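You operate a simulated robot arm through the tools that you are given. There is no shell and no other tool.

The job below is to be done with a simulated robot arm. You get a single attempt, and the scene is never put back.

JOB
Press the ring of the tube in the slide to depth 2, then to depth 4.
Fine: lock the slide under the green press first; at the end leave it free and pulled out, the tube in it, the depth at 4.

It is judged by the outcome, as a careful person would: the job done as asked, and still so three seconds after it is handed in. It fails if anything else is knocked over, pushed out of place, dropped, spilled or broken.

ROBOT AND FRAMES
A 6-joint arm with a fingered hand, fixed in place. Base frame: the origin is on the floor under the middle of its stand, x ahead of it, y to its left, z up. Readings come in cm, rad, newtons and seconds.
With the tool pointing down near the work surface it reaches from about 34 to 76 cm from the base axis. Its first joint turns from -2.897 to 2.897 rad. Payload 4 kg.
Tool frame: the origin (TCP) lies between the finger pads and is the grasp point; the fingertips stand 2.6 cm ahead of it; z points along the fingers, y is the line along which they close. The gripper opens to 14.8 cm; its body begins 7.3 cm behind the TCP. The gripper is a hand of 3 fingers: y runs from the thumb to the fingers, the wrist lies at [0, 0, -23.9] in the tool frame.
Orientation is told as [roll, pitch, yaw] about the base's x, y, z axes, in that order, counted from this pose: with the fingers straight down and closing along the base's y, the tool's x points along the base's -x, its y along +y and its z along -z.

CONTROLS
- The arm moves only by the tool apply_moves. Its argument "deltas" is a list of rows, each an object (a shift or turn left out is 0) with "xyz": the shift along the tool's x, y, z in cm, a list of three; "angular": the turn, a rotation vector about the tool's x, y, z in rad, a list of three. In form: [{"xyz": [x, y, z], "angular": [wx, wy, wz]}, ...]. A call has 1 to 20 rows; each row shifts and turns the commanded pose from where the row before left it, along the tool's axes as they then stand. Rows are played at 5 a second. More than 5 cm and 0.15 rad between two rows, and nothing of the call is played. A pose out of reach is approached as far as the arm can. The call stops where the force on the tool passes 50 N (or 10 N more than at its start, if that is more) or the arm is blocked; 0.2 s more then pass. In this call time passes only in rows, and 0.2 s behind the last. It gives the time, the measured TCP pose, the force on the tool (base axes), the opening and the grip force at its end, in the units of the frame above (readings bear some noise), with the torque about the TCP (base axes, N m) and any sound that the robot's microphone picked up.
- Cameras (640 x 400 px; columns grow to the right, rows downward): "scene" is fixed at [21.84, 65.15, 149.34]; the picture's right is [-0.94, -0.34, 0.00], its down [-0.11, 0.29, -0.95] and it looks along [0.32, -0.89, -0.31] (base axes); focal length 321 px, centre (320, 200). "wrist" rides on the gripper at [6.7, -3.9, -9] in the tool frame; the picture's right is [0.50, 0.87, 0.00], its down [-0.66, 0.38, -0.65] and it looks along [-0.57, 0.33, 0.76] (tool axes); focal length 222 px, centre (320, 200). There is no depth. A picture from a camera that has moved, and an enlarged one, comes with that camera's place and axes in the base frame and with its lens.
- capture(camera): a new picture of that camera. No time passes.
- lift_body(by): slides the trunk up (or, below 0, down) by that many cm; the arm rides with it, the base frame stays. It gives what a move gives, with no picture.
- set_fingers(finger1, finger2, thumb_bend): sets how far each is bent, from 0 (flat) to 1 (curled in); at 0.3 the hand is open as for a grip, at 0.7 the pads meet at the TCP. One left out holds its place. A second passes; each finger stops where it meets its share of the squeeze, and holds until it gets a number again. It is the only way to open and close the hand. It gives what a move gives, with no picture; readings hold the bend of each and the force on the fingers (four entries, about 0 where the hand has none), thumb and palm.
- enlarge(camera, box): a new picture of the part [left, top, right, bottom] of that camera's present view, enlarged. No time passes.
- finish_job(): hands the job in; it is judged then, once.

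Nothing tells you positions but the pictures and the camera data. Unless the task says otherwise, let go and move clear before handing in.

The tools are called after ">>>" as name(argument=value, ...) on one line, values as JSON. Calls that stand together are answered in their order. apply_moves: Moves the arm, as the interface text tells. Its arguments: {"type":"object","properties":{"deltas":{"type":"array","items":{"type":"object","properties":{"xyz":{"type":"array","items":{"type":"number"}},"angular":{"type":"array","items":{"type":"number"}}}}}},"required":["deltas"]} The other tools are called the same way: lift_body (by) moves the trunk up or down; set_fingers (finger1, finger2, thumb_bend) moves the fingers one by one; capture (camera) takes a picture; enlarge (camera, box) takes an enlarged picture of a part of a camera's view; finish_job () hands the job in.

At the start:

```text
t: 0.0
ee_pos: [44.02, -11.8, 132.13]
tcp_rot: [0.0, -0.002, -0.001]
force: [0.4, 0.4, -0.1]
wrist_torque: [0.03, 0.02, 0.0]
opening: 14.8
grasp_force: 0.0
shape: jaw
bend: [0.3, 0.3, 0.3]
finger forces: [0.0, 0.1, 0.1, 0.1, 0.0, 0.0]
trunk travel left (down, up): [-52.5, 6.5]
```

scene: 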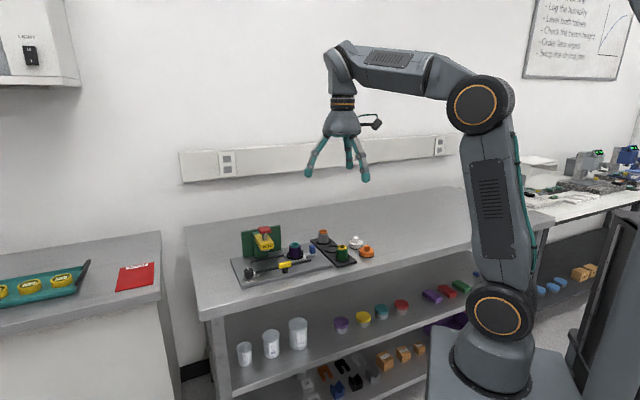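
wrist: 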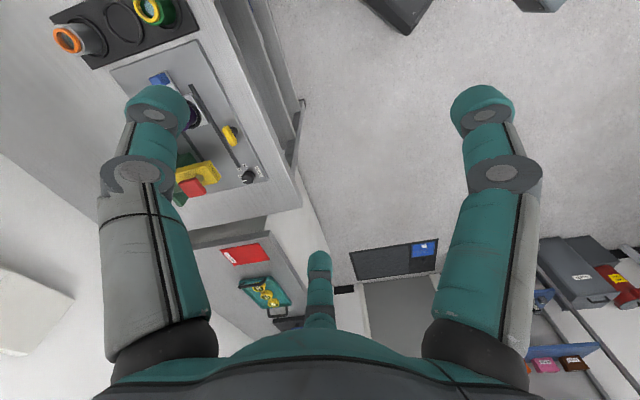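

I see a bench with a press fixture (green back, yellow head, slide with a tube) and tube rack beside it. First I'll look closer at the fixture from both cameras.

>>> enlarge(camera="scene", box=[220, 215, 390, 295])

>>> enlarge(camera="wrist", box=[40, 0, 320, 220])

>>> enlarge(camera="scene", box=[225, 220, 325, 290])

```text
3.76 times, centred on (305, 255) of scene
camera zoom: at [21.84, 65.15, 149.34], right [-0.94, -0.34, 0.0], down [-0.11, 0.29, -0.95], along [0.32, -0.89, -0.31], focal length 1210 px, centre (376, -7)
```

zoom: 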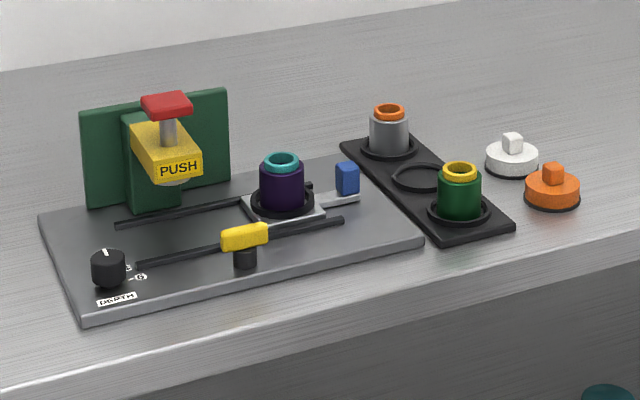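

```text
1.82 times, centred on (180, 110) of wrist
camera zoom: at [37.28, -15.61, 141.18], right [-0.5, 0.87, 0.0], down [0.66, 0.38, 0.65], along [0.57, 0.33, -0.76], focal length 404 px, centre (574, 364)
```

zoom: 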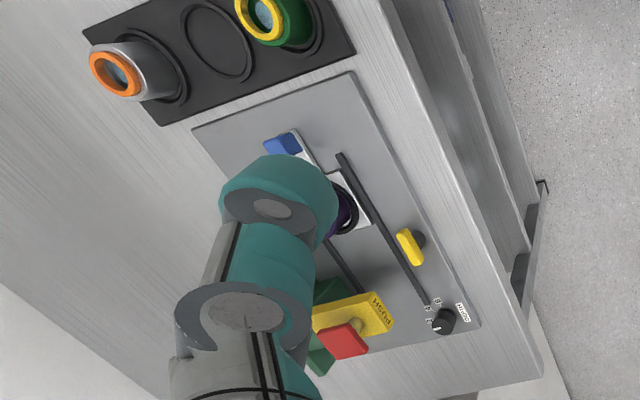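

```text
5.71 times, centred on (275, 255) of scene
camera zoom: at [21.84, 65.15, 149.34], right [-0.94, -0.34, 0.0], down [-0.11, 0.29, -0.95], along [0.32, -0.89, -0.31], focal length 1837 px, centre (577, -114)
```

zoom: 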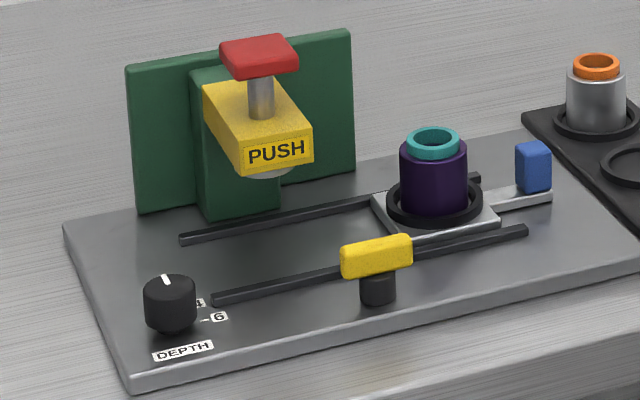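

The rig sits at roughly 45° on the bench: the slide's blue tab is near (62,-37,95), the lever near (66,-22,94), the red button near (74.5,-24,105) and the knob near (76,-15,93.5). I'll bring the wrist camera closer for a better look.

>>> apply_moves(deltas=[{"xyz": [-1.2, -2.6, 2.8]}, {"xyz": [-1.2, -2.6, 2.8]}, {"xyz": [-1.2, -2.6, 2.8]}, {"xyz": [-1.2, -2.6, 2.8]}, {"xyz": [-1.2, -2.6, 2.8]}])

>>> capture(camera="wrist")

```text
t: 1.2
ee_pos: [50.14, -24.95, 118.21]
tcp_rot: [-0.001, -0.002, 0.0]
force: [-0.1, 0.6, -0.1]
wrist_torque: [0.04, -0.03, 0.01]
opening: 14.8
grasp_force: 0.0
shape: jaw
bend: [0.3, 0.3, 0.3]
finger forces: [0.0, 0.0, 0.0, 0.0, 0.1, 0.0]
trunk travel left (down, up): [-52.5, 6.5]
```

```text
taken
camera wrist: at [43.35, -28.65, 127.15], right [-0.5, 0.87, 0.0], down [0.66, 0.38, 0.65], along [0.57, 0.33, -0.76], focal length 222 px, centre (320, 200)
```

wrist: 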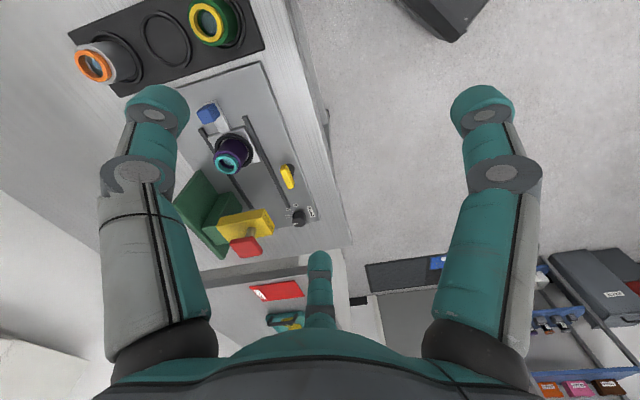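

The fixture is now fully in view; I'll enlarge it to read the dial and the lever.

>>> enlarge(camera="wrist", box=[170, 90, 330, 265])

>>> enlarge(camera="wrist", box=[265, 155, 335, 235])

>>> enlarge(camera="scene", box=[240, 255, 300, 292])

```text
2.29 times, centred on (250, 178) of wrist
camera zoom: at [43.35, -28.65, 127.15], right [-0.5, 0.87, 0.0], down [0.66, 0.38, 0.65], along [0.57, 0.33, -0.76], focal length 508 px, centre (480, 251)
```

zoom: 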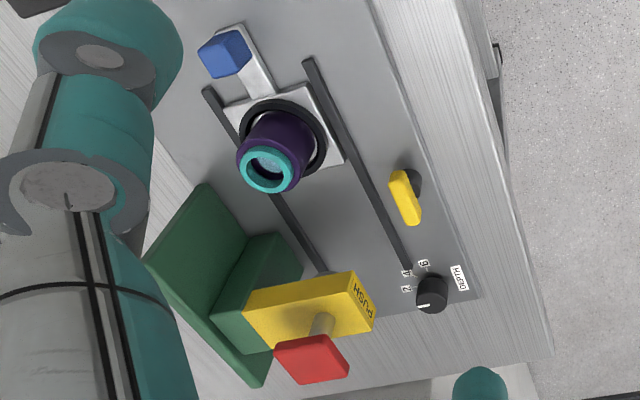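

```text
5.00 times, centred on (300, 195) of wrist
camera zoom: at [43.35, -28.65, 127.15], right [-0.5, 0.87, 0.0], down [0.66, 0.38, 0.65], along [0.57, 0.33, -0.76], focal length 1111 px, centre (420, 225)
```

zoom: 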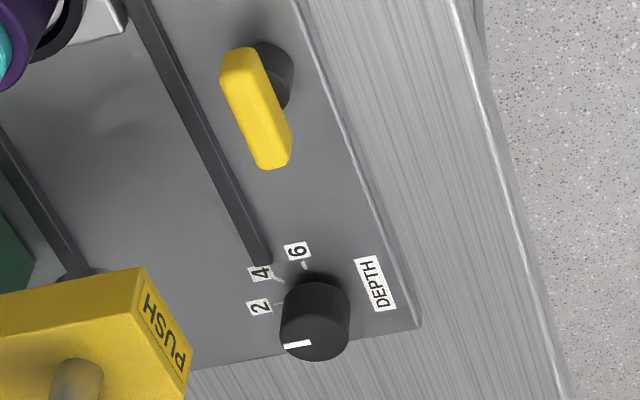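

```text
10.67 times, centred on (270, 274) of scene
camera zoom: at [21.84, 65.15, 149.34], right [-0.94, -0.34, 0.0], down [-0.11, 0.29, -0.95], along [0.32, -0.89, -0.31], focal length 3428 px, centre (853, -584)
```

zoom: 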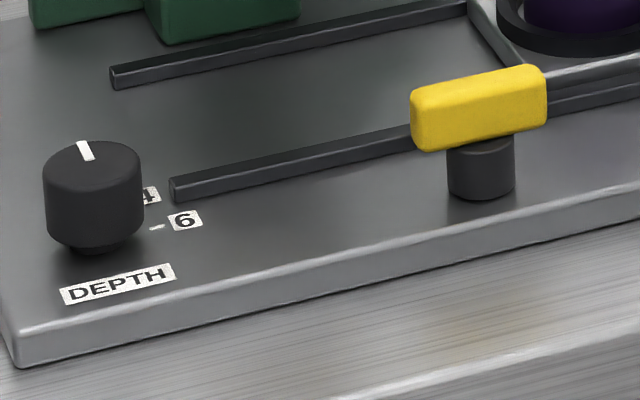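

The knob mark looks like it points near "2", and the lever bar currently lies parallel to the rails. I'll shift the camera so the fixture is centred and nearer, staying above the press.

>>> apply_moves(deltas=[{"xyz": [-2.25, -2.25, 1.5]}, {"xyz": [-2.25, -2.25, 1.5]}, {"xyz": [-2.25, -2.25, 1.5]}, {"xyz": [-2.25, -2.25, 1.5]}])

>>> capture(camera="wrist")

>>> enlarge(camera="wrist", box=[220, 40, 460, 260])

```text
t: 2.2
ee_pos: [59.06, -33.94, 112.24]
tcp_rot: [0.001, -0.001, 0.0]
force: [-0.7, 0.4, 0.1]
wrist_torque: [0.0, 0.0, -0.01]
opening: 14.78
grasp_force: 0.1
shape: jaw
bend: [0.3, 0.3, 0.3]
finger forces: [0.0, 0.0, 0.0, 0.0, 0.0, 0.0]
trunk travel left (down, up): [-52.5, 6.5]
```

```text
taken
camera wrist: at [52.27, -37.77, 121.21], right [-0.5, 0.87, 0.0], down [0.65, 0.38, 0.65], along [0.57, 0.33, -0.76], focal length 222 px, centre (320, 200)
```

wrist: 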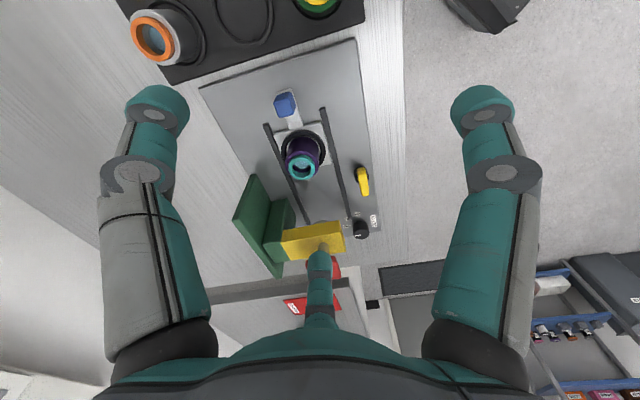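

```text
1.82 times, centred on (340, 150) of wrist
camera zoom: at [52.27, -37.77, 121.21], right [-0.5, 0.87, 0.0], down [0.65, 0.38, 0.65], along [0.57, 0.33, -0.76], focal length 404 px, centre (284, 291)
```

zoom: 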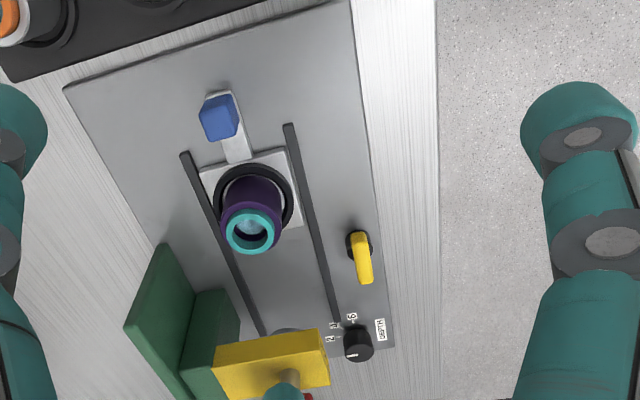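

From three views I get: tube ring top (66.9,-32.1,97.1), tab (61.7,-36.7,95.7), lever (66.2,-22.3,94.9), knob top (75.9,-15.2,93.8), red button (74.5,-24.2,105.3), with the rails at 45°. Next I'll check in free air what the closed hand looks like.

>>> set_fingers(finger1=0.7, finger2=0.7, thumb_bend=0.7)

>>> capture(camera="wrist")

>>> capture(camera="scene")

>>> enlarge(camera="scene", box=[230, 150, 370, 290])

```text
t: 3.2
ee_pos: [58.92, -33.87, 112.21]
tcp_rot: [-0.002, -0.001, -0.003]
force: [-0.4, -0.5, -0.2]
wrist_torque: [-0.02, 0.0, 0.01]
opening: 0.0
grasp_force: 0.0
shape: fingers
bend: [0.69, 0.69, 0.7]
finger forces: [0.0, 0.1, 0.0, 0.1, 0.0, 0.0]
trunk travel left (down, up): [-52.5, 6.5]
```

```text
taken
camera wrist: at [52.22, -37.7, 121.24], right [-0.5, 0.87, 0.0], down [0.66, 0.38, 0.65], along [0.57, 0.33, -0.76], focal length 222 px, centre (320, 200)
```

wrist: 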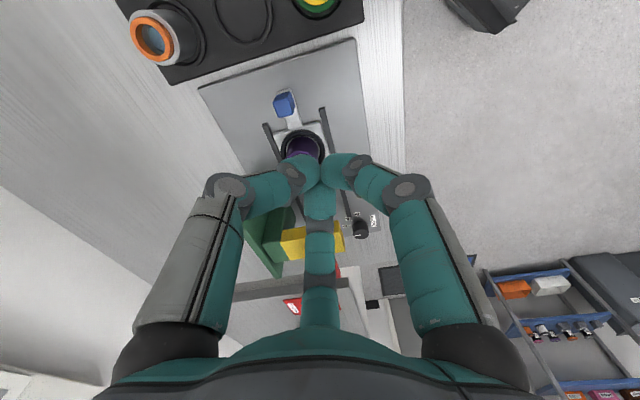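

```text
taken
```

scene: 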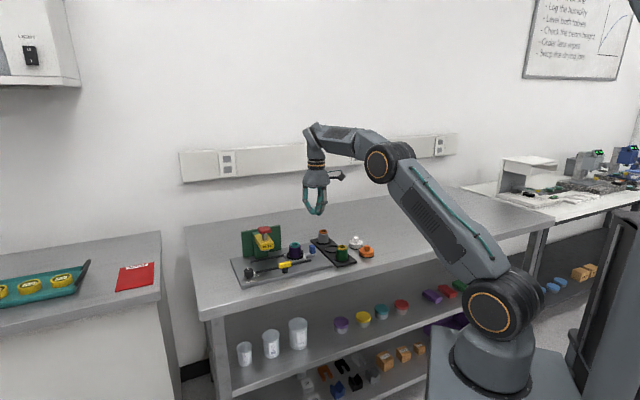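

```text
2.86 times, centred on (300, 220) of scene
camera zoom: at [21.84, 65.15, 149.34], right [-0.94, -0.34, 0.0], down [-0.11, 0.29, -0.95], along [0.32, -0.89, -0.31], focal length 918 px, centre (377, 143)
```

zoom: 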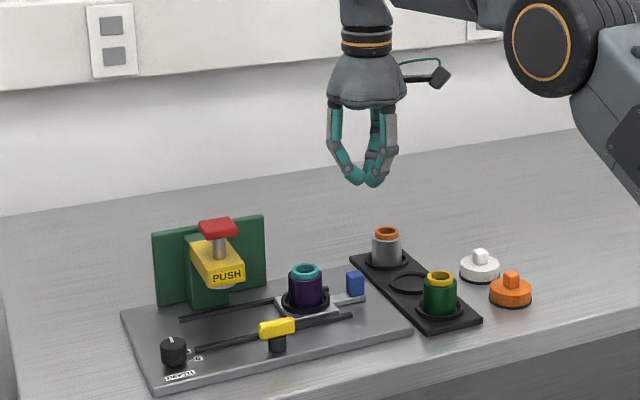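

The closed hand makes a narrow tip, good for pushing. I'll zoom in on the knob and its labels from here.

>>> enlarge(camera="wrist", box=[335, 205, 385, 245])

>>> enlarge(camera="wrist", box=[340, 155, 390, 200])

```text
10.00 times, centred on (360, 225) of wrist
camera zoom: at [52.22, -37.7, 121.24], right [-0.5, 0.87, 0.0], down [0.66, 0.38, 0.65], along [0.57, 0.33, -0.76], focal length 2221 px, centre (-80, -50)
```

zoom: 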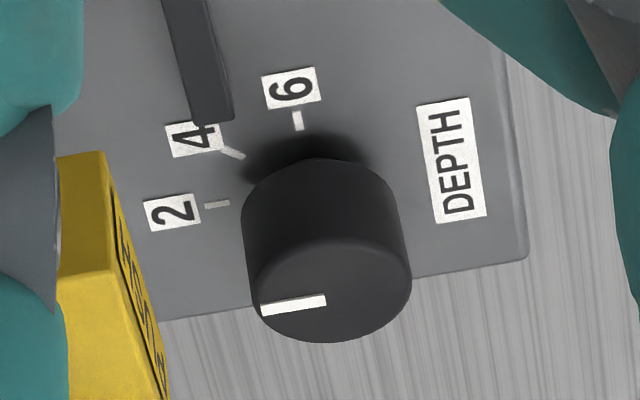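

```text
8.89 times, centred on (365, 178) of wrist
camera zoom: at [52.22, -37.7, 121.24], right [-0.5, 0.87, 0.0], down [0.66, 0.38, 0.65], along [0.57, 0.33, -0.76], focal length 1974 px, centre (-80, 400)
```

zoom: 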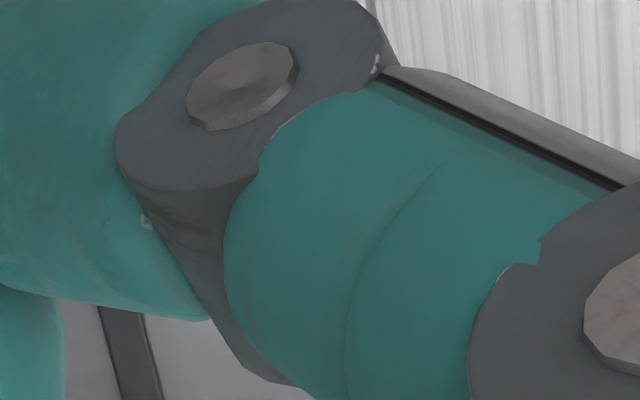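

The knob mark is parallel to the "2" tick, so the depth already stands at 2 (2, 4, 6 are 45° apart). I'll turn the hand to align it with the rails and move to behind the blue tab, still high up.

>>> apply_moves(deltas=[{"angular": [0, 0, 0.1309]}, {"angular": [0, 0, 0.1309]}, {"angular": [0, 0, 0.1309]}, {"angular": [0, 0, 0.1309]}, {"angular": [0, 0, 0.1309]}, {"angular": [0, 0, 0.1309]}, {"xyz": [-1.4, -1.4, 2.7]}, {"xyz": [-1.4, -1.4, 2.7]}, {"xyz": [-1.4, -1.4, 2.7]}])

>>> capture(camera="wrist")

>>> enlarge(camera="scene", box=[230, 180, 370, 290])

```text
t: 5.2
ee_pos: [59.06, -39.76, 104.03]
tcp_rot: [0.004, -0.002, -0.786]
force: [0.5, 0.2, 1.0]
wrist_torque: [0.0, 0.0, -0.02]
opening: 0.03
grasp_force: 0.0
shape: fingers
bend: [0.69, 0.69, 0.7]
finger forces: [0.0, 0.0, 0.0, 0.1, 0.0, 0.0]
trunk travel left (down, up): [-52.5, 6.5]
```

```text
taken
camera wrist: at [51.54, -37.67, 113.08], right [0.26, 0.97, 0.0], down [0.73, -0.2, 0.66], along [0.63, -0.17, -0.76], focal length 222 px, centre (320, 200)
```

wrist: 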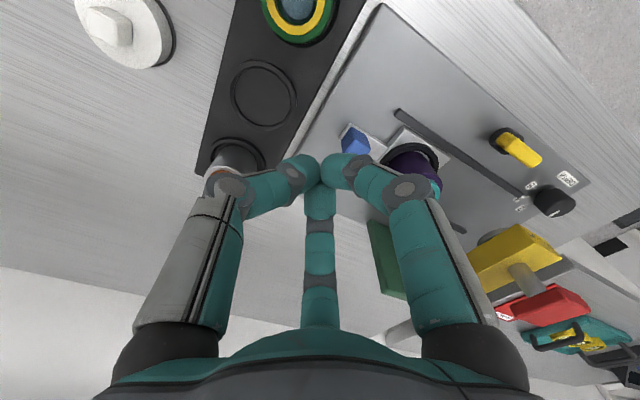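

```text
3.64 times, centred on (300, 235) of scene
camera zoom: at [21.84, 65.15, 149.34], right [-0.94, -0.34, 0.0], down [-0.11, 0.29, -0.95], along [0.32, -0.89, -0.31], focal length 1169 px, centre (393, 73)
```

zoom: 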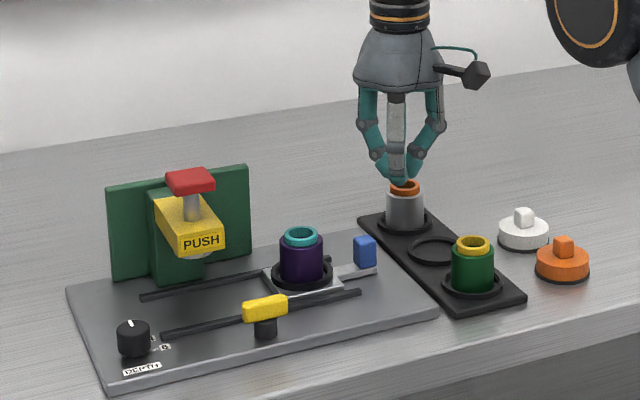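

I'll enlarge the wrist view around the tab to fix its place relative to the fingertips.

>>> enlarge(camera="wrist", box=[290, 90, 450, 200])

>>> enlarge(camera="wrist", box=[450, 110, 610, 220])

```text
3.64 times, centred on (370, 145) of wrist
camera zoom: at [51.54, -37.67, 113.08], right [0.26, 0.97, 0.0], down [0.73, -0.2, 0.66], along [0.63, -0.17, -0.76], focal length 808 px, centre (138, 400)
```

zoom: 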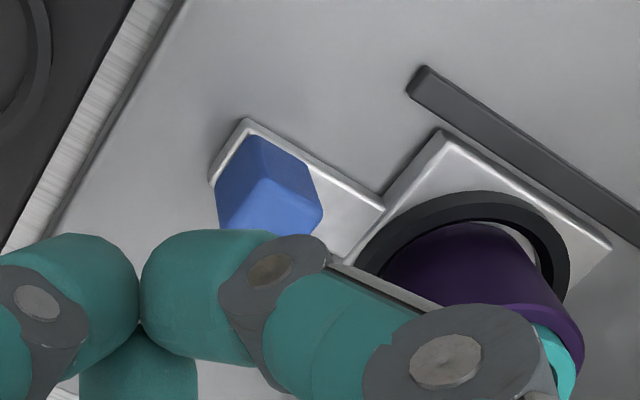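

```text
3.64 times, centred on (530, 165) of wrist
camera zoom: at [51.54, -37.67, 113.08], right [0.26, 0.97, 0.0], down [0.73, -0.2, 0.66], along [0.63, -0.17, -0.76], focal length 808 px, centre (-444, 327)
```

zoom: 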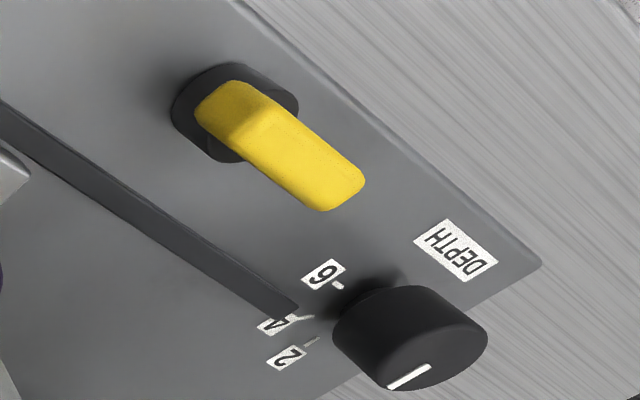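

The tab spans about t 16.5–18 along the rails, and the fingertips are just behind it. I'll descend straight down behind the tab.

>>> apply_moves(deltas=[{"xyz": [0, 0.1, 2.8]}, {"xyz": [0, 0.1, 2.8]}, {"xyz": [0, 0.1, 2.5]}])

>>> capture(camera="wrist")

>>> enlarge(camera="scene", box=[260, 210, 360, 280])

```text
t: 6.0
ee_pos: [59.23, -39.5, 95.82]
tcp_rot: [0.002, 0.001, -0.785]
force: [0.0, 0.2, -0.1]
wrist_torque: [0.01, -0.01, 0.01]
opening: 0.0
grasp_force: 0.0
shape: fingers
bend: [0.69, 0.69, 0.7]
finger forces: [0.0, 0.0, 0.0, 0.1, 0.1, 0.0]
trunk travel left (down, up): [-52.5, 6.5]
```

```text
taken
camera wrist: at [51.73, -37.43, 104.86], right [0.26, 0.97, 0.0], down [0.73, -0.2, 0.65], along [0.63, -0.17, -0.76], focal length 222 px, centre (320, 200)
```

wrist: 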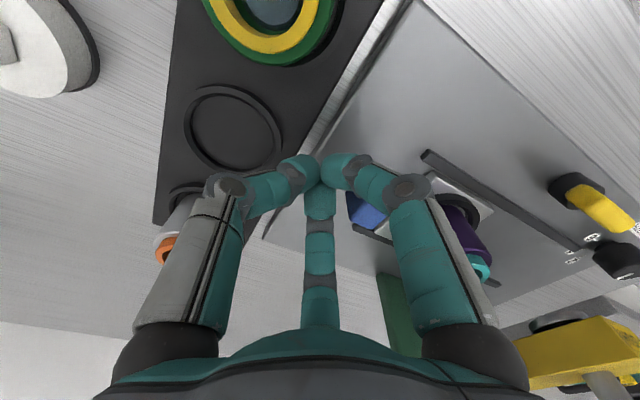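

```text
5.71 times, centred on (310, 245) of scene
camera zoom: at [21.84, 65.15, 149.34], right [-0.94, -0.34, 0.0], down [-0.11, 0.29, -0.95], along [0.32, -0.89, -0.31], focal length 1837 px, centre (377, -57)
```

zoom: 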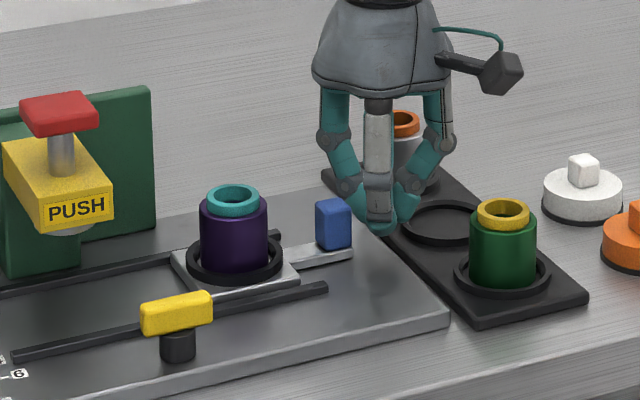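

The fingertips are right behind the tab. I'll push slowly along the rails and check that the slide moves.

>>> apply_moves(deltas=[{"xyz": [0, 0.5, 0]}, {"xyz": [0, 0.5, 0]}, {"xyz": [0, 0.5, 0]}, {"xyz": [0, 0.5, 0]}, {"xyz": [0, 0.5, 0]}, {"xyz": [0, 0.5, 0]}, {"xyz": [0, 0.5, 0]}, {"xyz": [0, 0.5, 0]}])

>>> enlarge(camera="scene", box=[240, 210, 340, 280])

>>> capture(camera="wrist")

```text
t: 7.8
ee_pos: [62.01, -36.76, 95.92]
tcp_rot: [0.001, 0.001, -0.787]
force: [-0.6, -1.1, -0.1]
wrist_torque: [-0.02, 0.0, 0.02]
opening: 0.0
grasp_force: 0.5
shape: fingers
bend: [0.7, 0.7, 0.7]
finger forces: [0.0, 1.2, 0.0, 0.0, 0.1, 0.0]
trunk travel left (down, up): [-52.5, 6.5]
```

```text
5.71 times, centred on (290, 245) of scene
camera zoom: at [21.84, 65.15, 149.34], right [-0.94, -0.34, 0.0], down [-0.11, 0.29, -0.95], along [0.32, -0.89, -0.31], focal length 1837 px, centre (491, -57)
```

zoom: 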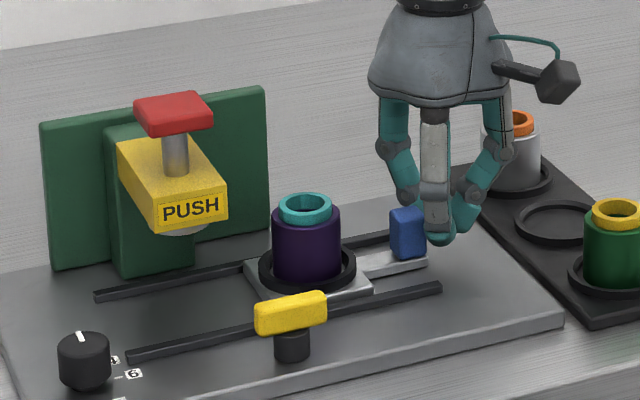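

```text
taken
camera wrist: at [54.57, -34.59, 104.99], right [0.26, 0.97, 0.0], down [0.73, -0.2, 0.65], along [0.63, -0.17, -0.76], focal length 222 px, centre (320, 200)
```

wrist: 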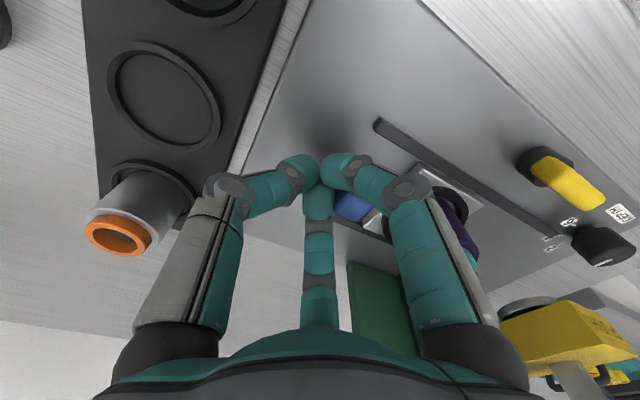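

The slide is moving freely with the tube standing in it (about 8.6 cm remaining). I'll keep pushing slowly.

>>> apply_moves(deltas=[{"xyz": [0, 0.5, 0]}, {"xyz": [0, 0.5, 0]}, {"xyz": [0, 0.5, 0]}, {"xyz": [0, 0.5, 0]}, {"xyz": [0, 0.5, 0]}, {"xyz": [0, 0.5, 0]}, {"xyz": [0, 0.5, 0]}, {"xyz": [0, 0.5, 0]}, {"xyz": [0, 0.5, 0]}, {"xyz": [0, 0.5, 0]}, {"xyz": [0, 0.5, 0]}, {"xyz": [0, 0.5, 0]}, {"xyz": [0, 0.5, 0]}])

>>> enlarge(camera="scene", box=[230, 205, 330, 285])

>>> capture(camera="wrist")

```text
t: 10.6
ee_pos: [66.76, -32.09, 96.01]
tcp_rot: [0.002, 0.0, -0.786]
force: [-0.6, -0.9, -0.8]
wrist_torque: [-0.04, -0.01, -0.01]
opening: 0.01
grasp_force: 0.7
shape: fingers
bend: [0.7, 0.7, 0.7]
finger forces: [0.0, 1.2, 0.0, 0.0, 0.0, 0.0]
trunk travel left (down, up): [-52.5, 6.5]
```

```text
5.00 times, centred on (280, 245) of scene
camera zoom: at [21.84, 65.15, 149.34], right [-0.94, -0.34, 0.0], down [-0.11, 0.29, -0.95], along [0.32, -0.89, -0.31], focal length 1607 px, centre (520, -25)
```

zoom: 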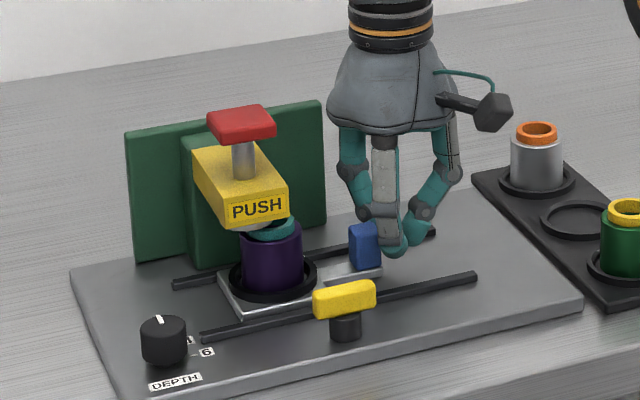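

```text
taken
camera wrist: at [59.17, -29.98, 104.99], right [0.26, 0.97, 0.0], down [0.73, -0.2, 0.65], along [0.63, -0.17, -0.76], focal length 222 px, centre (320, 200)
```

wrist: 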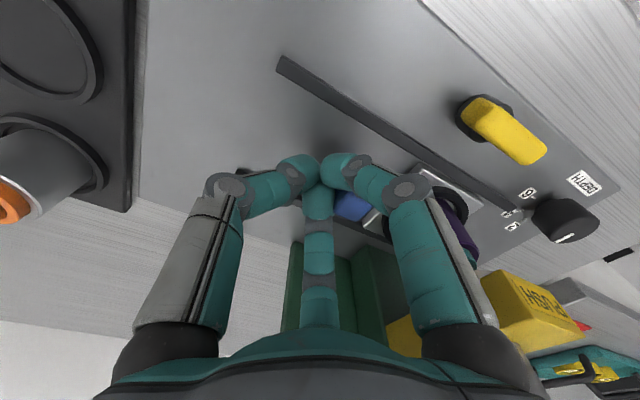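

The tube is almost under the head, about 2 cm to go. I'll continue in finer steps, watching for the stop.

>>> apply_moves(deltas=[{"xyz": [0, 0.3, 0]}, {"xyz": [0, 0.3, 0]}, {"xyz": [0, 0.3, 0]}, {"xyz": [0, 0.3, 0]}, {"xyz": [0, 0.3, 0]}])

>>> enlarge(camera="scene", box=[230, 215, 310, 285])

```text
t: 11.8
ee_pos: [67.77, -31.06, 95.98]
tcp_rot: [0.003, 0.0, -0.785]
force: [-0.1, -1.1, -0.4]
wrist_torque: [0.01, 0.04, 0.0]
opening: 0.0
grasp_force: 0.0
shape: fingers
bend: [0.7, 0.7, 0.7]
finger forces: [0.0, 0.0, 0.1, 0.0, 0.0, 0.0]
trunk travel left (down, up): [-52.5, 6.5]
```

```text
5.71 times, centred on (270, 250) of scene
camera zoom: at [21.84, 65.15, 149.34], right [-0.94, -0.34, 0.0], down [-0.11, 0.29, -0.95], along [0.32, -0.89, -0.31], focal length 1837 px, centre (606, -86)
```

zoom: 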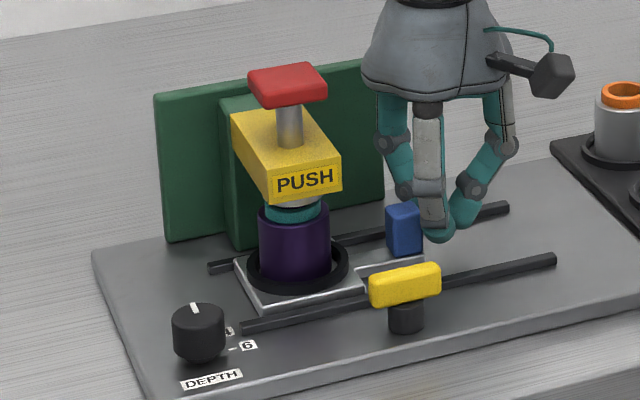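

The ring looks nearly centred under the press. I'll creep forward to find the end stop.

>>> apply_moves(deltas=[{"xyz": [0, 0.15, 0]}, {"xyz": [0, 0.15, 0]}, {"xyz": [0, 0.15, 0]}, {"xyz": [0, 0.15, 0]}])

>>> enlarge(camera="scene", box=[230, 215, 310, 285])

>>> capture(camera="wrist")

```text
t: 12.8
ee_pos: [68.15, -30.7, 95.86]
tcp_rot: [0.001, 0.001, -0.785]
force: [-4.5, -5.3, 0.1]
wrist_torque: [-0.07, 0.04, 0.0]
opening: 0.01
grasp_force: 3.9
shape: fingers
bend: [0.7, 0.7, 0.7]
finger forces: [2.5, 4.7, 0.1, 0.0, 0.0, 0.1]
trunk travel left (down, up): [-52.5, 6.5]
```

```text
5.71 times, centred on (270, 250) of scene
camera zoom: at [21.84, 65.15, 149.34], right [-0.94, -0.34, 0.0], down [-0.11, 0.29, -0.95], along [0.32, -0.89, -0.31], focal length 1837 px, centre (606, -86)
```

zoom: 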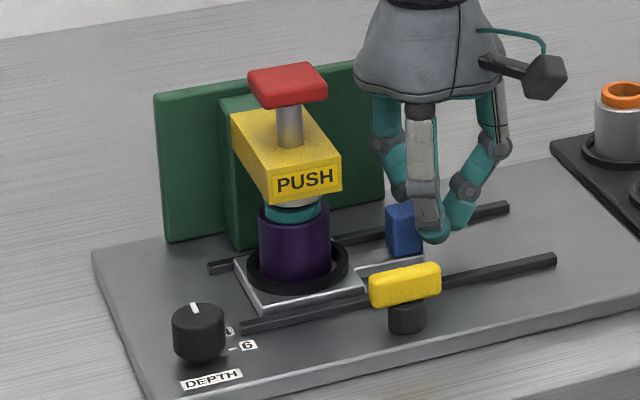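

```text
taken
camera wrist: at [60.59, -28.58, 104.96], right [0.26, 0.97, 0.0], down [0.73, -0.2, 0.65], along [0.63, -0.17, -0.76], focal length 222 px, centre (320, 200)
```

wrist: 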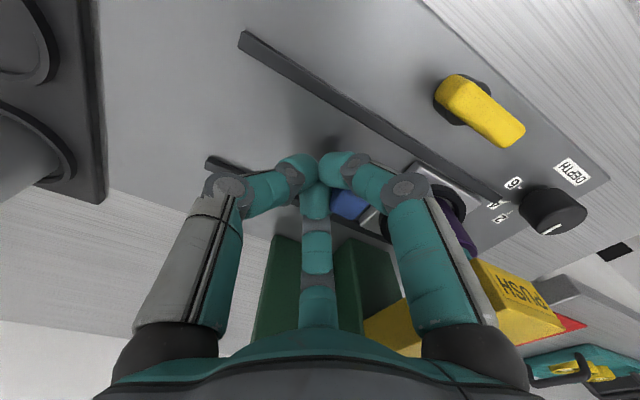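

The slide has reached its end stop (about 7 N, tube no longer moving). Next I'll look closely at the lock lever from here.

>>> enlarge(camera="wrist", box=[400, 50, 620, 250])

>>> enlarge(camera="scene", box=[270, 248, 310, 280])

```text
2.00 times, centred on (510, 150) of wrist
camera zoom: at [60.59, -28.58, 104.96], right [0.26, 0.97, 0.0], down [0.73, -0.2, 0.65], along [0.63, -0.17, -0.76], focal length 444 px, centre (-60, 300)
```

zoom: 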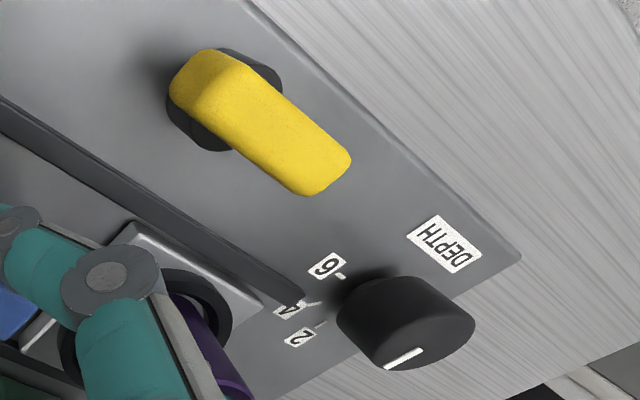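

```text
12.50 times, centred on (290, 264) of scene
camera zoom: at [21.84, 65.15, 149.34], right [-0.94, -0.34, 0.0], down [-0.11, 0.29, -0.95], along [0.32, -0.89, -0.31], focal length 4018 px, centre (695, -600)
```

zoom: 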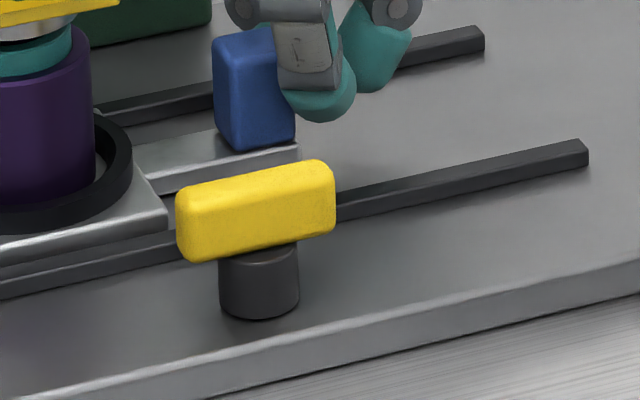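

The lever bar spans t 29–33.2 at w -62.6, top about z 94.9, centred on its post. I'll back off the tab, rise, and go over to the robot side of the lever's outer end.

>>> apply_moves(deltas=[{"xyz": [0, -1.0, 0]}, {"xyz": [0, 0, -2.7]}, {"xyz": [0, 0, -2.7]}, {"xyz": [3.5, 0, 0]}, {"xyz": [3.5, 0, 0]}, {"xyz": [3.5, 0, 0]}, {"xyz": [0, 2.0, 0]}, {"xyz": [0, 2.0, 0]}])

>>> capture(camera="wrist")

>>> enlarge(camera="scene", box=[230, 205, 330, 285])

```text
t: 14.6
ee_pos: [62.78, -21.04, 101.34]
tcp_rot: [0.001, 0.001, -0.787]
force: [-0.5, 0.4, 0.5]
wrist_torque: [0.0, 0.03, 0.03]
opening: 0.0
grasp_force: 0.0
shape: fingers
bend: [0.7, 0.7, 0.7]
finger forces: [0.0, 0.0, 0.1, 0.0, 0.0, 0.1]
trunk travel left (down, up): [-52.5, 6.5]
```

```text
taken
camera wrist: at [55.44, -18.97, 110.39], right [0.26, 0.97, 0.0], down [0.73, -0.2, 0.65], along [0.63, -0.17, -0.76], focal length 222 px, centre (320, 200)
```

wrist: 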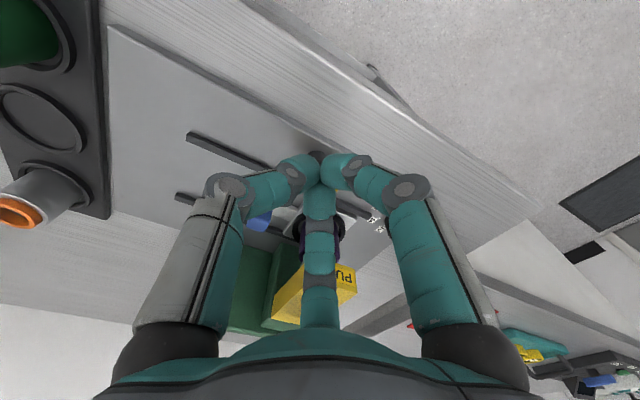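

```text
5.00 times, centred on (280, 245) of scene
camera zoom: at [21.84, 65.15, 149.34], right [-0.94, -0.34, 0.0], down [-0.11, 0.29, -0.95], along [0.32, -0.89, -0.31], focal length 1607 px, centre (520, -25)
```

zoom: 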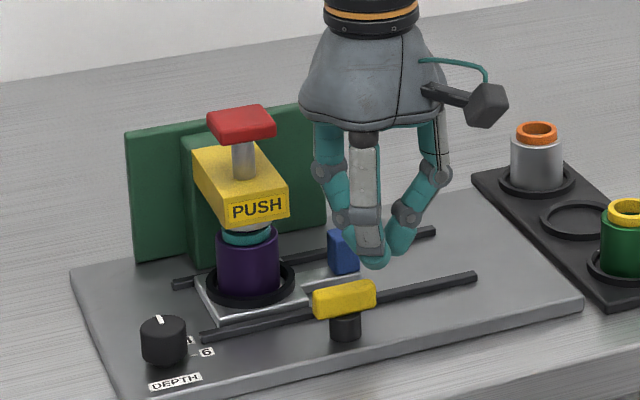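

The fingertips stand in front of the lever's outer end. I'll go straight down to bar height.

>>> apply_moves(deltas=[{"xyz": [0, 0, 2.0]}, {"xyz": [0, 0, 2.0]}, {"xyz": [0, 0, 1.7]}])

>>> enlarge(camera="scene", box=[250, 225, 330, 285])

>>> capture(camera="wrist")

```text
t: 15.4
ee_pos: [62.75, -20.89, 95.6]
tcp_rot: [0.001, 0.001, -0.789]
force: [-5.0, 4.8, 5.5]
wrist_torque: [-0.02, -0.08, 0.08]
opening: 0.13
grasp_force: 4.0
shape: fingers
bend: [0.69, 0.7, 0.7]
finger forces: [0.0, 8.5, 0.0, 0.1, 0.1, 0.1]
trunk travel left (down, up): [-52.5, 6.5]
```

```text
6.67 times, centred on (290, 255) of scene
camera zoom: at [21.84, 65.15, 149.34], right [-0.94, -0.34, 0.0], down [-0.11, 0.29, -0.95], along [0.32, -0.89, -0.31], focal length 2143 px, centre (520, -167)
```

zoom: 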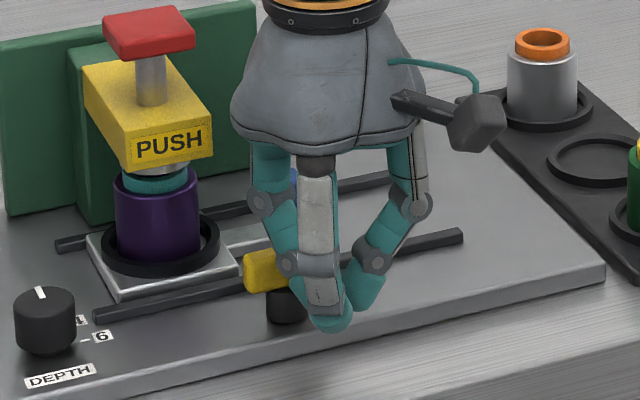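

```text
taken
camera wrist: at [55.33, -18.83, 104.69], right [0.26, 0.97, 0.0], down [0.73, -0.2, 0.65], along [0.63, -0.17, -0.76], focal length 222 px, centre (320, 200)
```

wrist: 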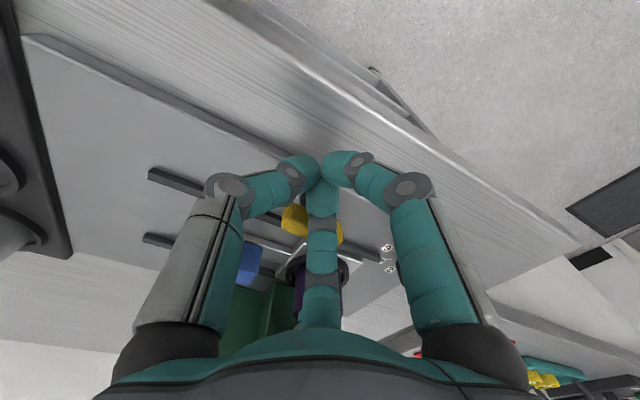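

Finger 2 already touches the bar's outer end (about 7 N sideways). I'll push it gently toward the press and see whether the lever turns.

>>> apply_moves(deltas=[{"xyz": [-0.3, 0, 0]}, {"xyz": [-0.3, 0, 0]}, {"xyz": [-0.3, 0, 0]}])

>>> enlarge(camera="scene", box=[250, 225, 330, 285])

>>> enlarge(camera="wrist", box=[240, 160, 400, 280])

```text
t: 16.2
ee_pos: [63.46, -21.54, 95.65]
tcp_rot: [-0.001, 0.0, -0.786]
force: [-9.8, 10.7, 4.1]
wrist_torque: [0.03, -0.03, 0.21]
opening: 0.48
grasp_force: 7.7
shape: fingers
bend: [0.66, 0.71, 0.7]
finger forces: [0.0, 15.0, 0.0, 0.2, 0.1, 0.1]
trunk travel left (down, up): [-52.5, 6.5]
```

```text
6.67 times, centred on (290, 255) of scene
camera zoom: at [21.84, 65.15, 149.34], right [-0.94, -0.34, 0.0], down [-0.11, 0.29, -0.95], along [0.32, -0.89, -0.31], focal length 2143 px, centre (520, -167)
```

zoom: 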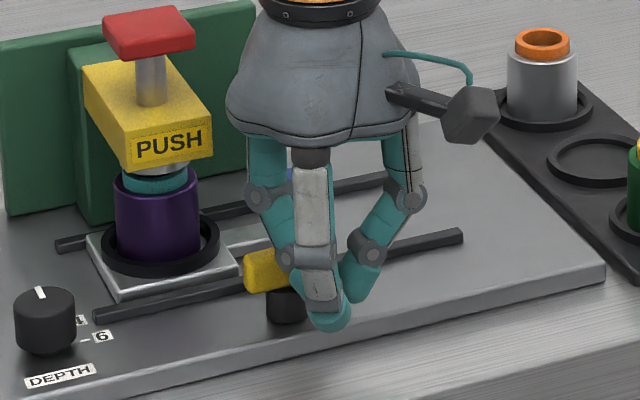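

```text
3.33 times, centred on (320, 220) of wrist
camera zoom: at [55.87, -19.42, 104.74], right [0.26, 0.97, 0.0], down [0.73, -0.2, 0.65], along [0.63, -0.17, -0.76], focal length 740 px, centre (320, 133)
```

zoom: 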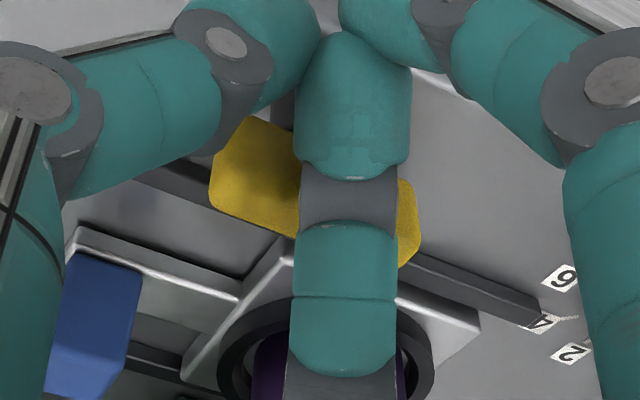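

The contact was too near the lever's pivot, so it didn't turn. I'll back off, move about 1 cm toward the outer end, and push there.

>>> apply_moves(deltas=[{"xyz": [0.9, 0, 0]}, {"xyz": [0.6, -0.5, 0]}, {"xyz": [0, -0.6, 0]}])

>>> enlarge(camera="wrist", box=[240, 160, 400, 280])

>>> enlarge(camera="scene", box=[265, 240, 315, 285])

```text
t: 17.0
ee_pos: [61.6, -21.47, 95.69]
tcp_rot: [0.001, -0.001, -0.787]
force: [-0.4, -0.6, -0.3]
wrist_torque: [0.02, -0.02, 0.01]
opening: 0.06
grasp_force: 0.0
shape: fingers
bend: [0.69, 0.7, 0.7]
finger forces: [0.1, 0.0, 0.0, 0.0, 0.0, 0.0]
trunk travel left (down, up): [-52.5, 6.5]
```

```text
3.33 times, centred on (320, 220) of wrist
camera zoom: at [54.18, -19.33, 104.71], right [0.26, 0.97, 0.0], down [0.73, -0.2, 0.65], along [0.63, -0.17, -0.76], focal length 740 px, centre (320, 133)
```

zoom: 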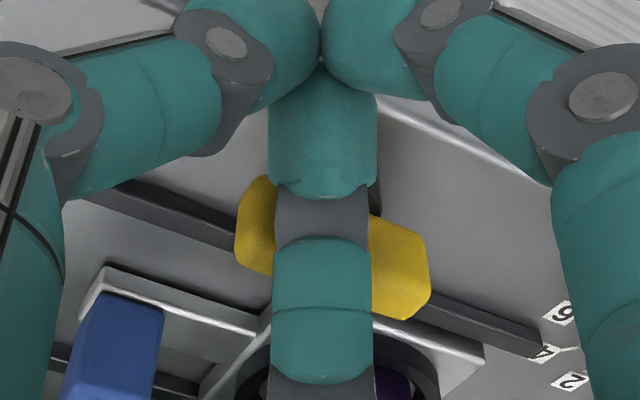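

```text
8.89 times, centred on (290, 262) of scene
camera zoom: at [21.84, 65.15, 149.34], right [-0.94, -0.34, 0.0], down [-0.11, 0.29, -0.95], along [0.32, -0.89, -0.31], focal length 2857 px, centre (587, -356)
```

zoom: 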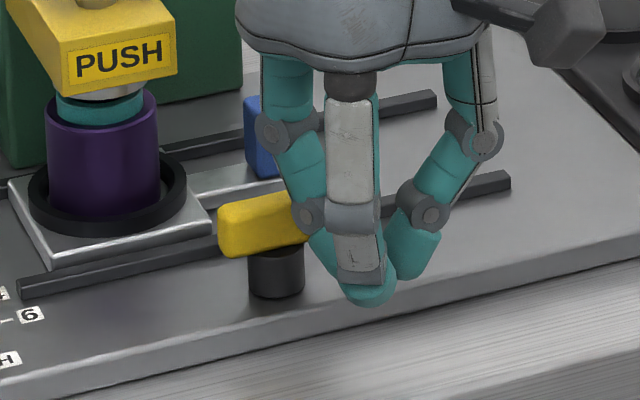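

The bar now reads t 28.7–32.7 at w -62.0, and the leading finger faces its outer end. I'll push in, then swing the hand about the lever's axis so that the finger follows the bar end.

>>> apply_moves(deltas=[{"xyz": [-0.4, 0, 0]}, {"xyz": [-0.4, 0, 0]}, {"xyz": [-0.3, 0, 0]}])

>>> enlarge(camera="wrist", box=[240, 160, 400, 280])

```text
t: 17.8
ee_pos: [62.41, -22.35, 95.67]
tcp_rot: [0.003, 0.0, -0.787]
force: [-3.4, 0.0, 2.5]
wrist_torque: [-0.04, -0.04, 0.0]
opening: 0.07
grasp_force: 1.8
shape: fingers
bend: [0.69, 0.7, 0.7]
finger forces: [0.1, 3.8, 0.1, 0.1, 0.0, 0.1]
trunk travel left (down, up): [-52.5, 6.5]
```

```text
3.33 times, centred on (320, 220) of wrist
camera zoom: at [54.89, -20.12, 104.73], right [0.26, 0.97, 0.0], down [0.73, -0.2, 0.65], along [0.63, -0.17, -0.76], focal length 740 px, centre (320, 133)
```

zoom: 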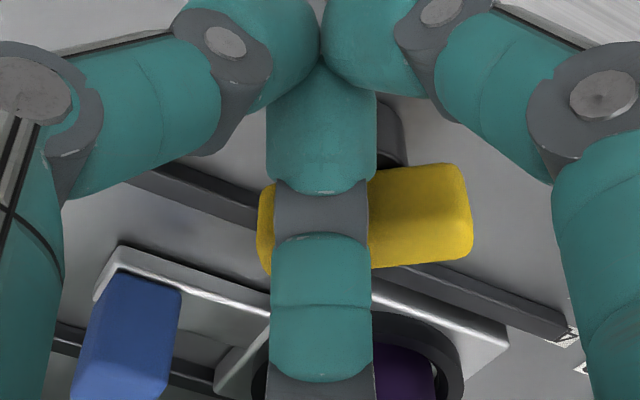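

The lever is turning (counter-clockwise from above). I'll continue swinging around its axis.

>>> apply_moves(deltas=[{"xyz": [-0.3, -0.23, 0], "angular": [0, 0, -0.12]}, {"xyz": [-0.3, -0.23, 0], "angular": [0, 0, -0.12]}, {"xyz": [-0.3, -0.23, 0], "angular": [0, 0, -0.12]}, {"xyz": [-0.3, -0.23, 0], "angular": [0, 0, -0.12]}])

>>> capture(camera="wrist")

>>> enlarge(camera="scene", box=[255, 225, 325, 285])

```text
t: 18.8
ee_pos: [62.98, -23.83, 95.77]
tcp_rot: [0.0, -0.001, -0.305]
force: [-6.0, -4.8, 3.7]
wrist_torque: [-0.03, -0.08, -0.08]
opening: 0.15
grasp_force: 3.8
shape: fingers
bend: [0.69, 0.7, 0.69]
finger forces: [0.1, 7.5, 0.1, 0.0, 0.1, 0.0]
trunk travel left (down, up): [-52.5, 6.5]
```

```text
taken
camera wrist: at [55.23, -25.31, 104.74], right [-0.22, 0.98, 0.0], down [0.74, 0.16, 0.66], along [0.64, 0.14, -0.76], focal length 222 px, centre (320, 200)
```

wrist: 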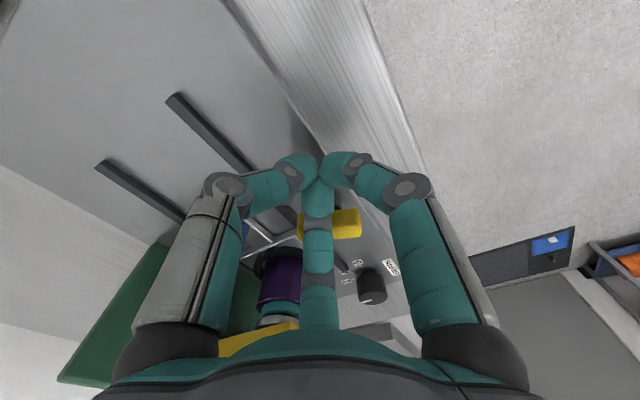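

```text
6.67 times, centred on (290, 255) of scene
camera zoom: at [21.84, 65.15, 149.34], right [-0.94, -0.34, 0.0], down [-0.11, 0.29, -0.95], along [0.32, -0.89, -0.31], focal length 2143 px, centre (520, -167)
```

zoom: 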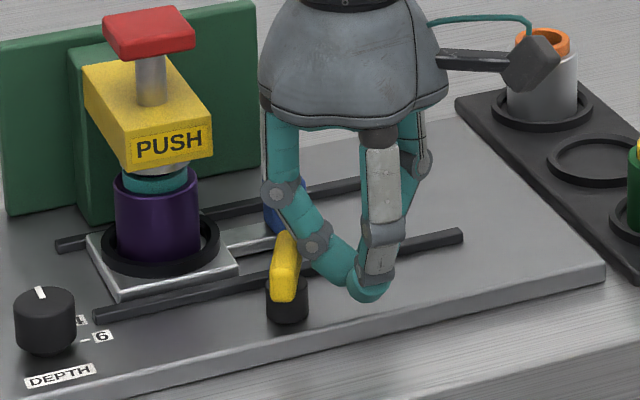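

The bar has swung to roughly 70°. I'll continue with a few more small swing steps and feel for the stop.

>>> apply_moves(deltas=[{"xyz": [-0.3, -0.22, 0], "angular": [0, 0, -0.12]}, {"xyz": [-0.3, -0.22, 0], "angular": [0, 0, -0.12]}])

>>> enlarge(camera="wrist", box=[230, 150, 410, 310])

>>> enlarge(camera="scene", box=[265, 240, 315, 285])

```text
t: 19.4
ee_pos: [63.31, -24.36, 95.78]
tcp_rot: [-0.001, -0.003, -0.065]
force: [-3.5, -8.2, 3.7]
wrist_torque: [0.01, -0.04, -0.15]
opening: 0.21
grasp_force: 4.2
shape: fingers
bend: [0.69, 0.7, 0.69]
finger forces: [0.0, 8.8, 0.0, 0.0, 0.0, 0.1]
trunk travel left (down, up): [-52.5, 6.5]
```

```text
2.50 times, centred on (320, 230) of wrist
camera zoom: at [56.37, -27.69, 104.74], right [-0.44, 0.9, 0.0], down [0.68, 0.33, 0.66], along [0.59, 0.29, -0.76], focal length 555 px, centre (320, 125)
```

zoom: 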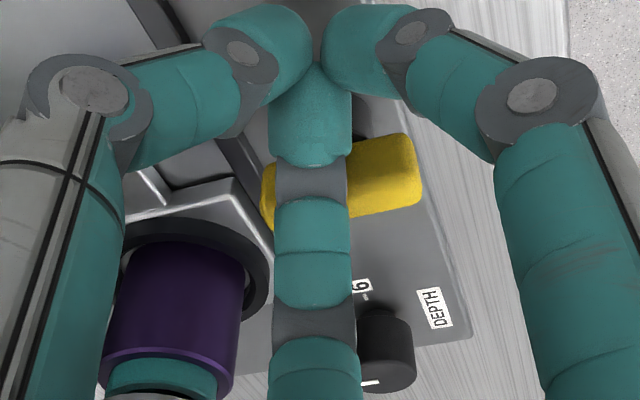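

```text
8.89 times, centred on (290, 262) of scene
camera zoom: at [21.84, 65.15, 149.34], right [-0.94, -0.34, 0.0], down [-0.11, 0.29, -0.95], along [0.32, -0.89, -0.31], focal length 2857 px, centre (587, -356)
```

zoom: 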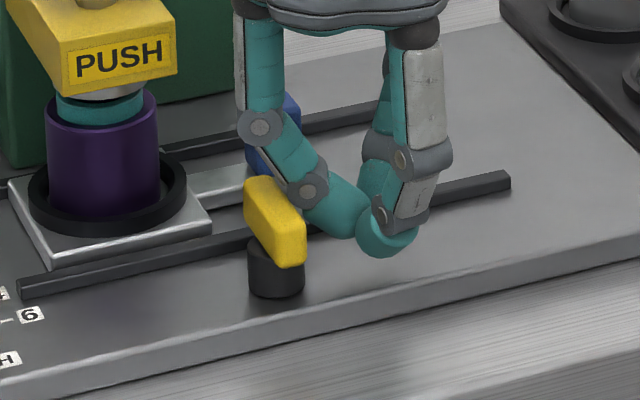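

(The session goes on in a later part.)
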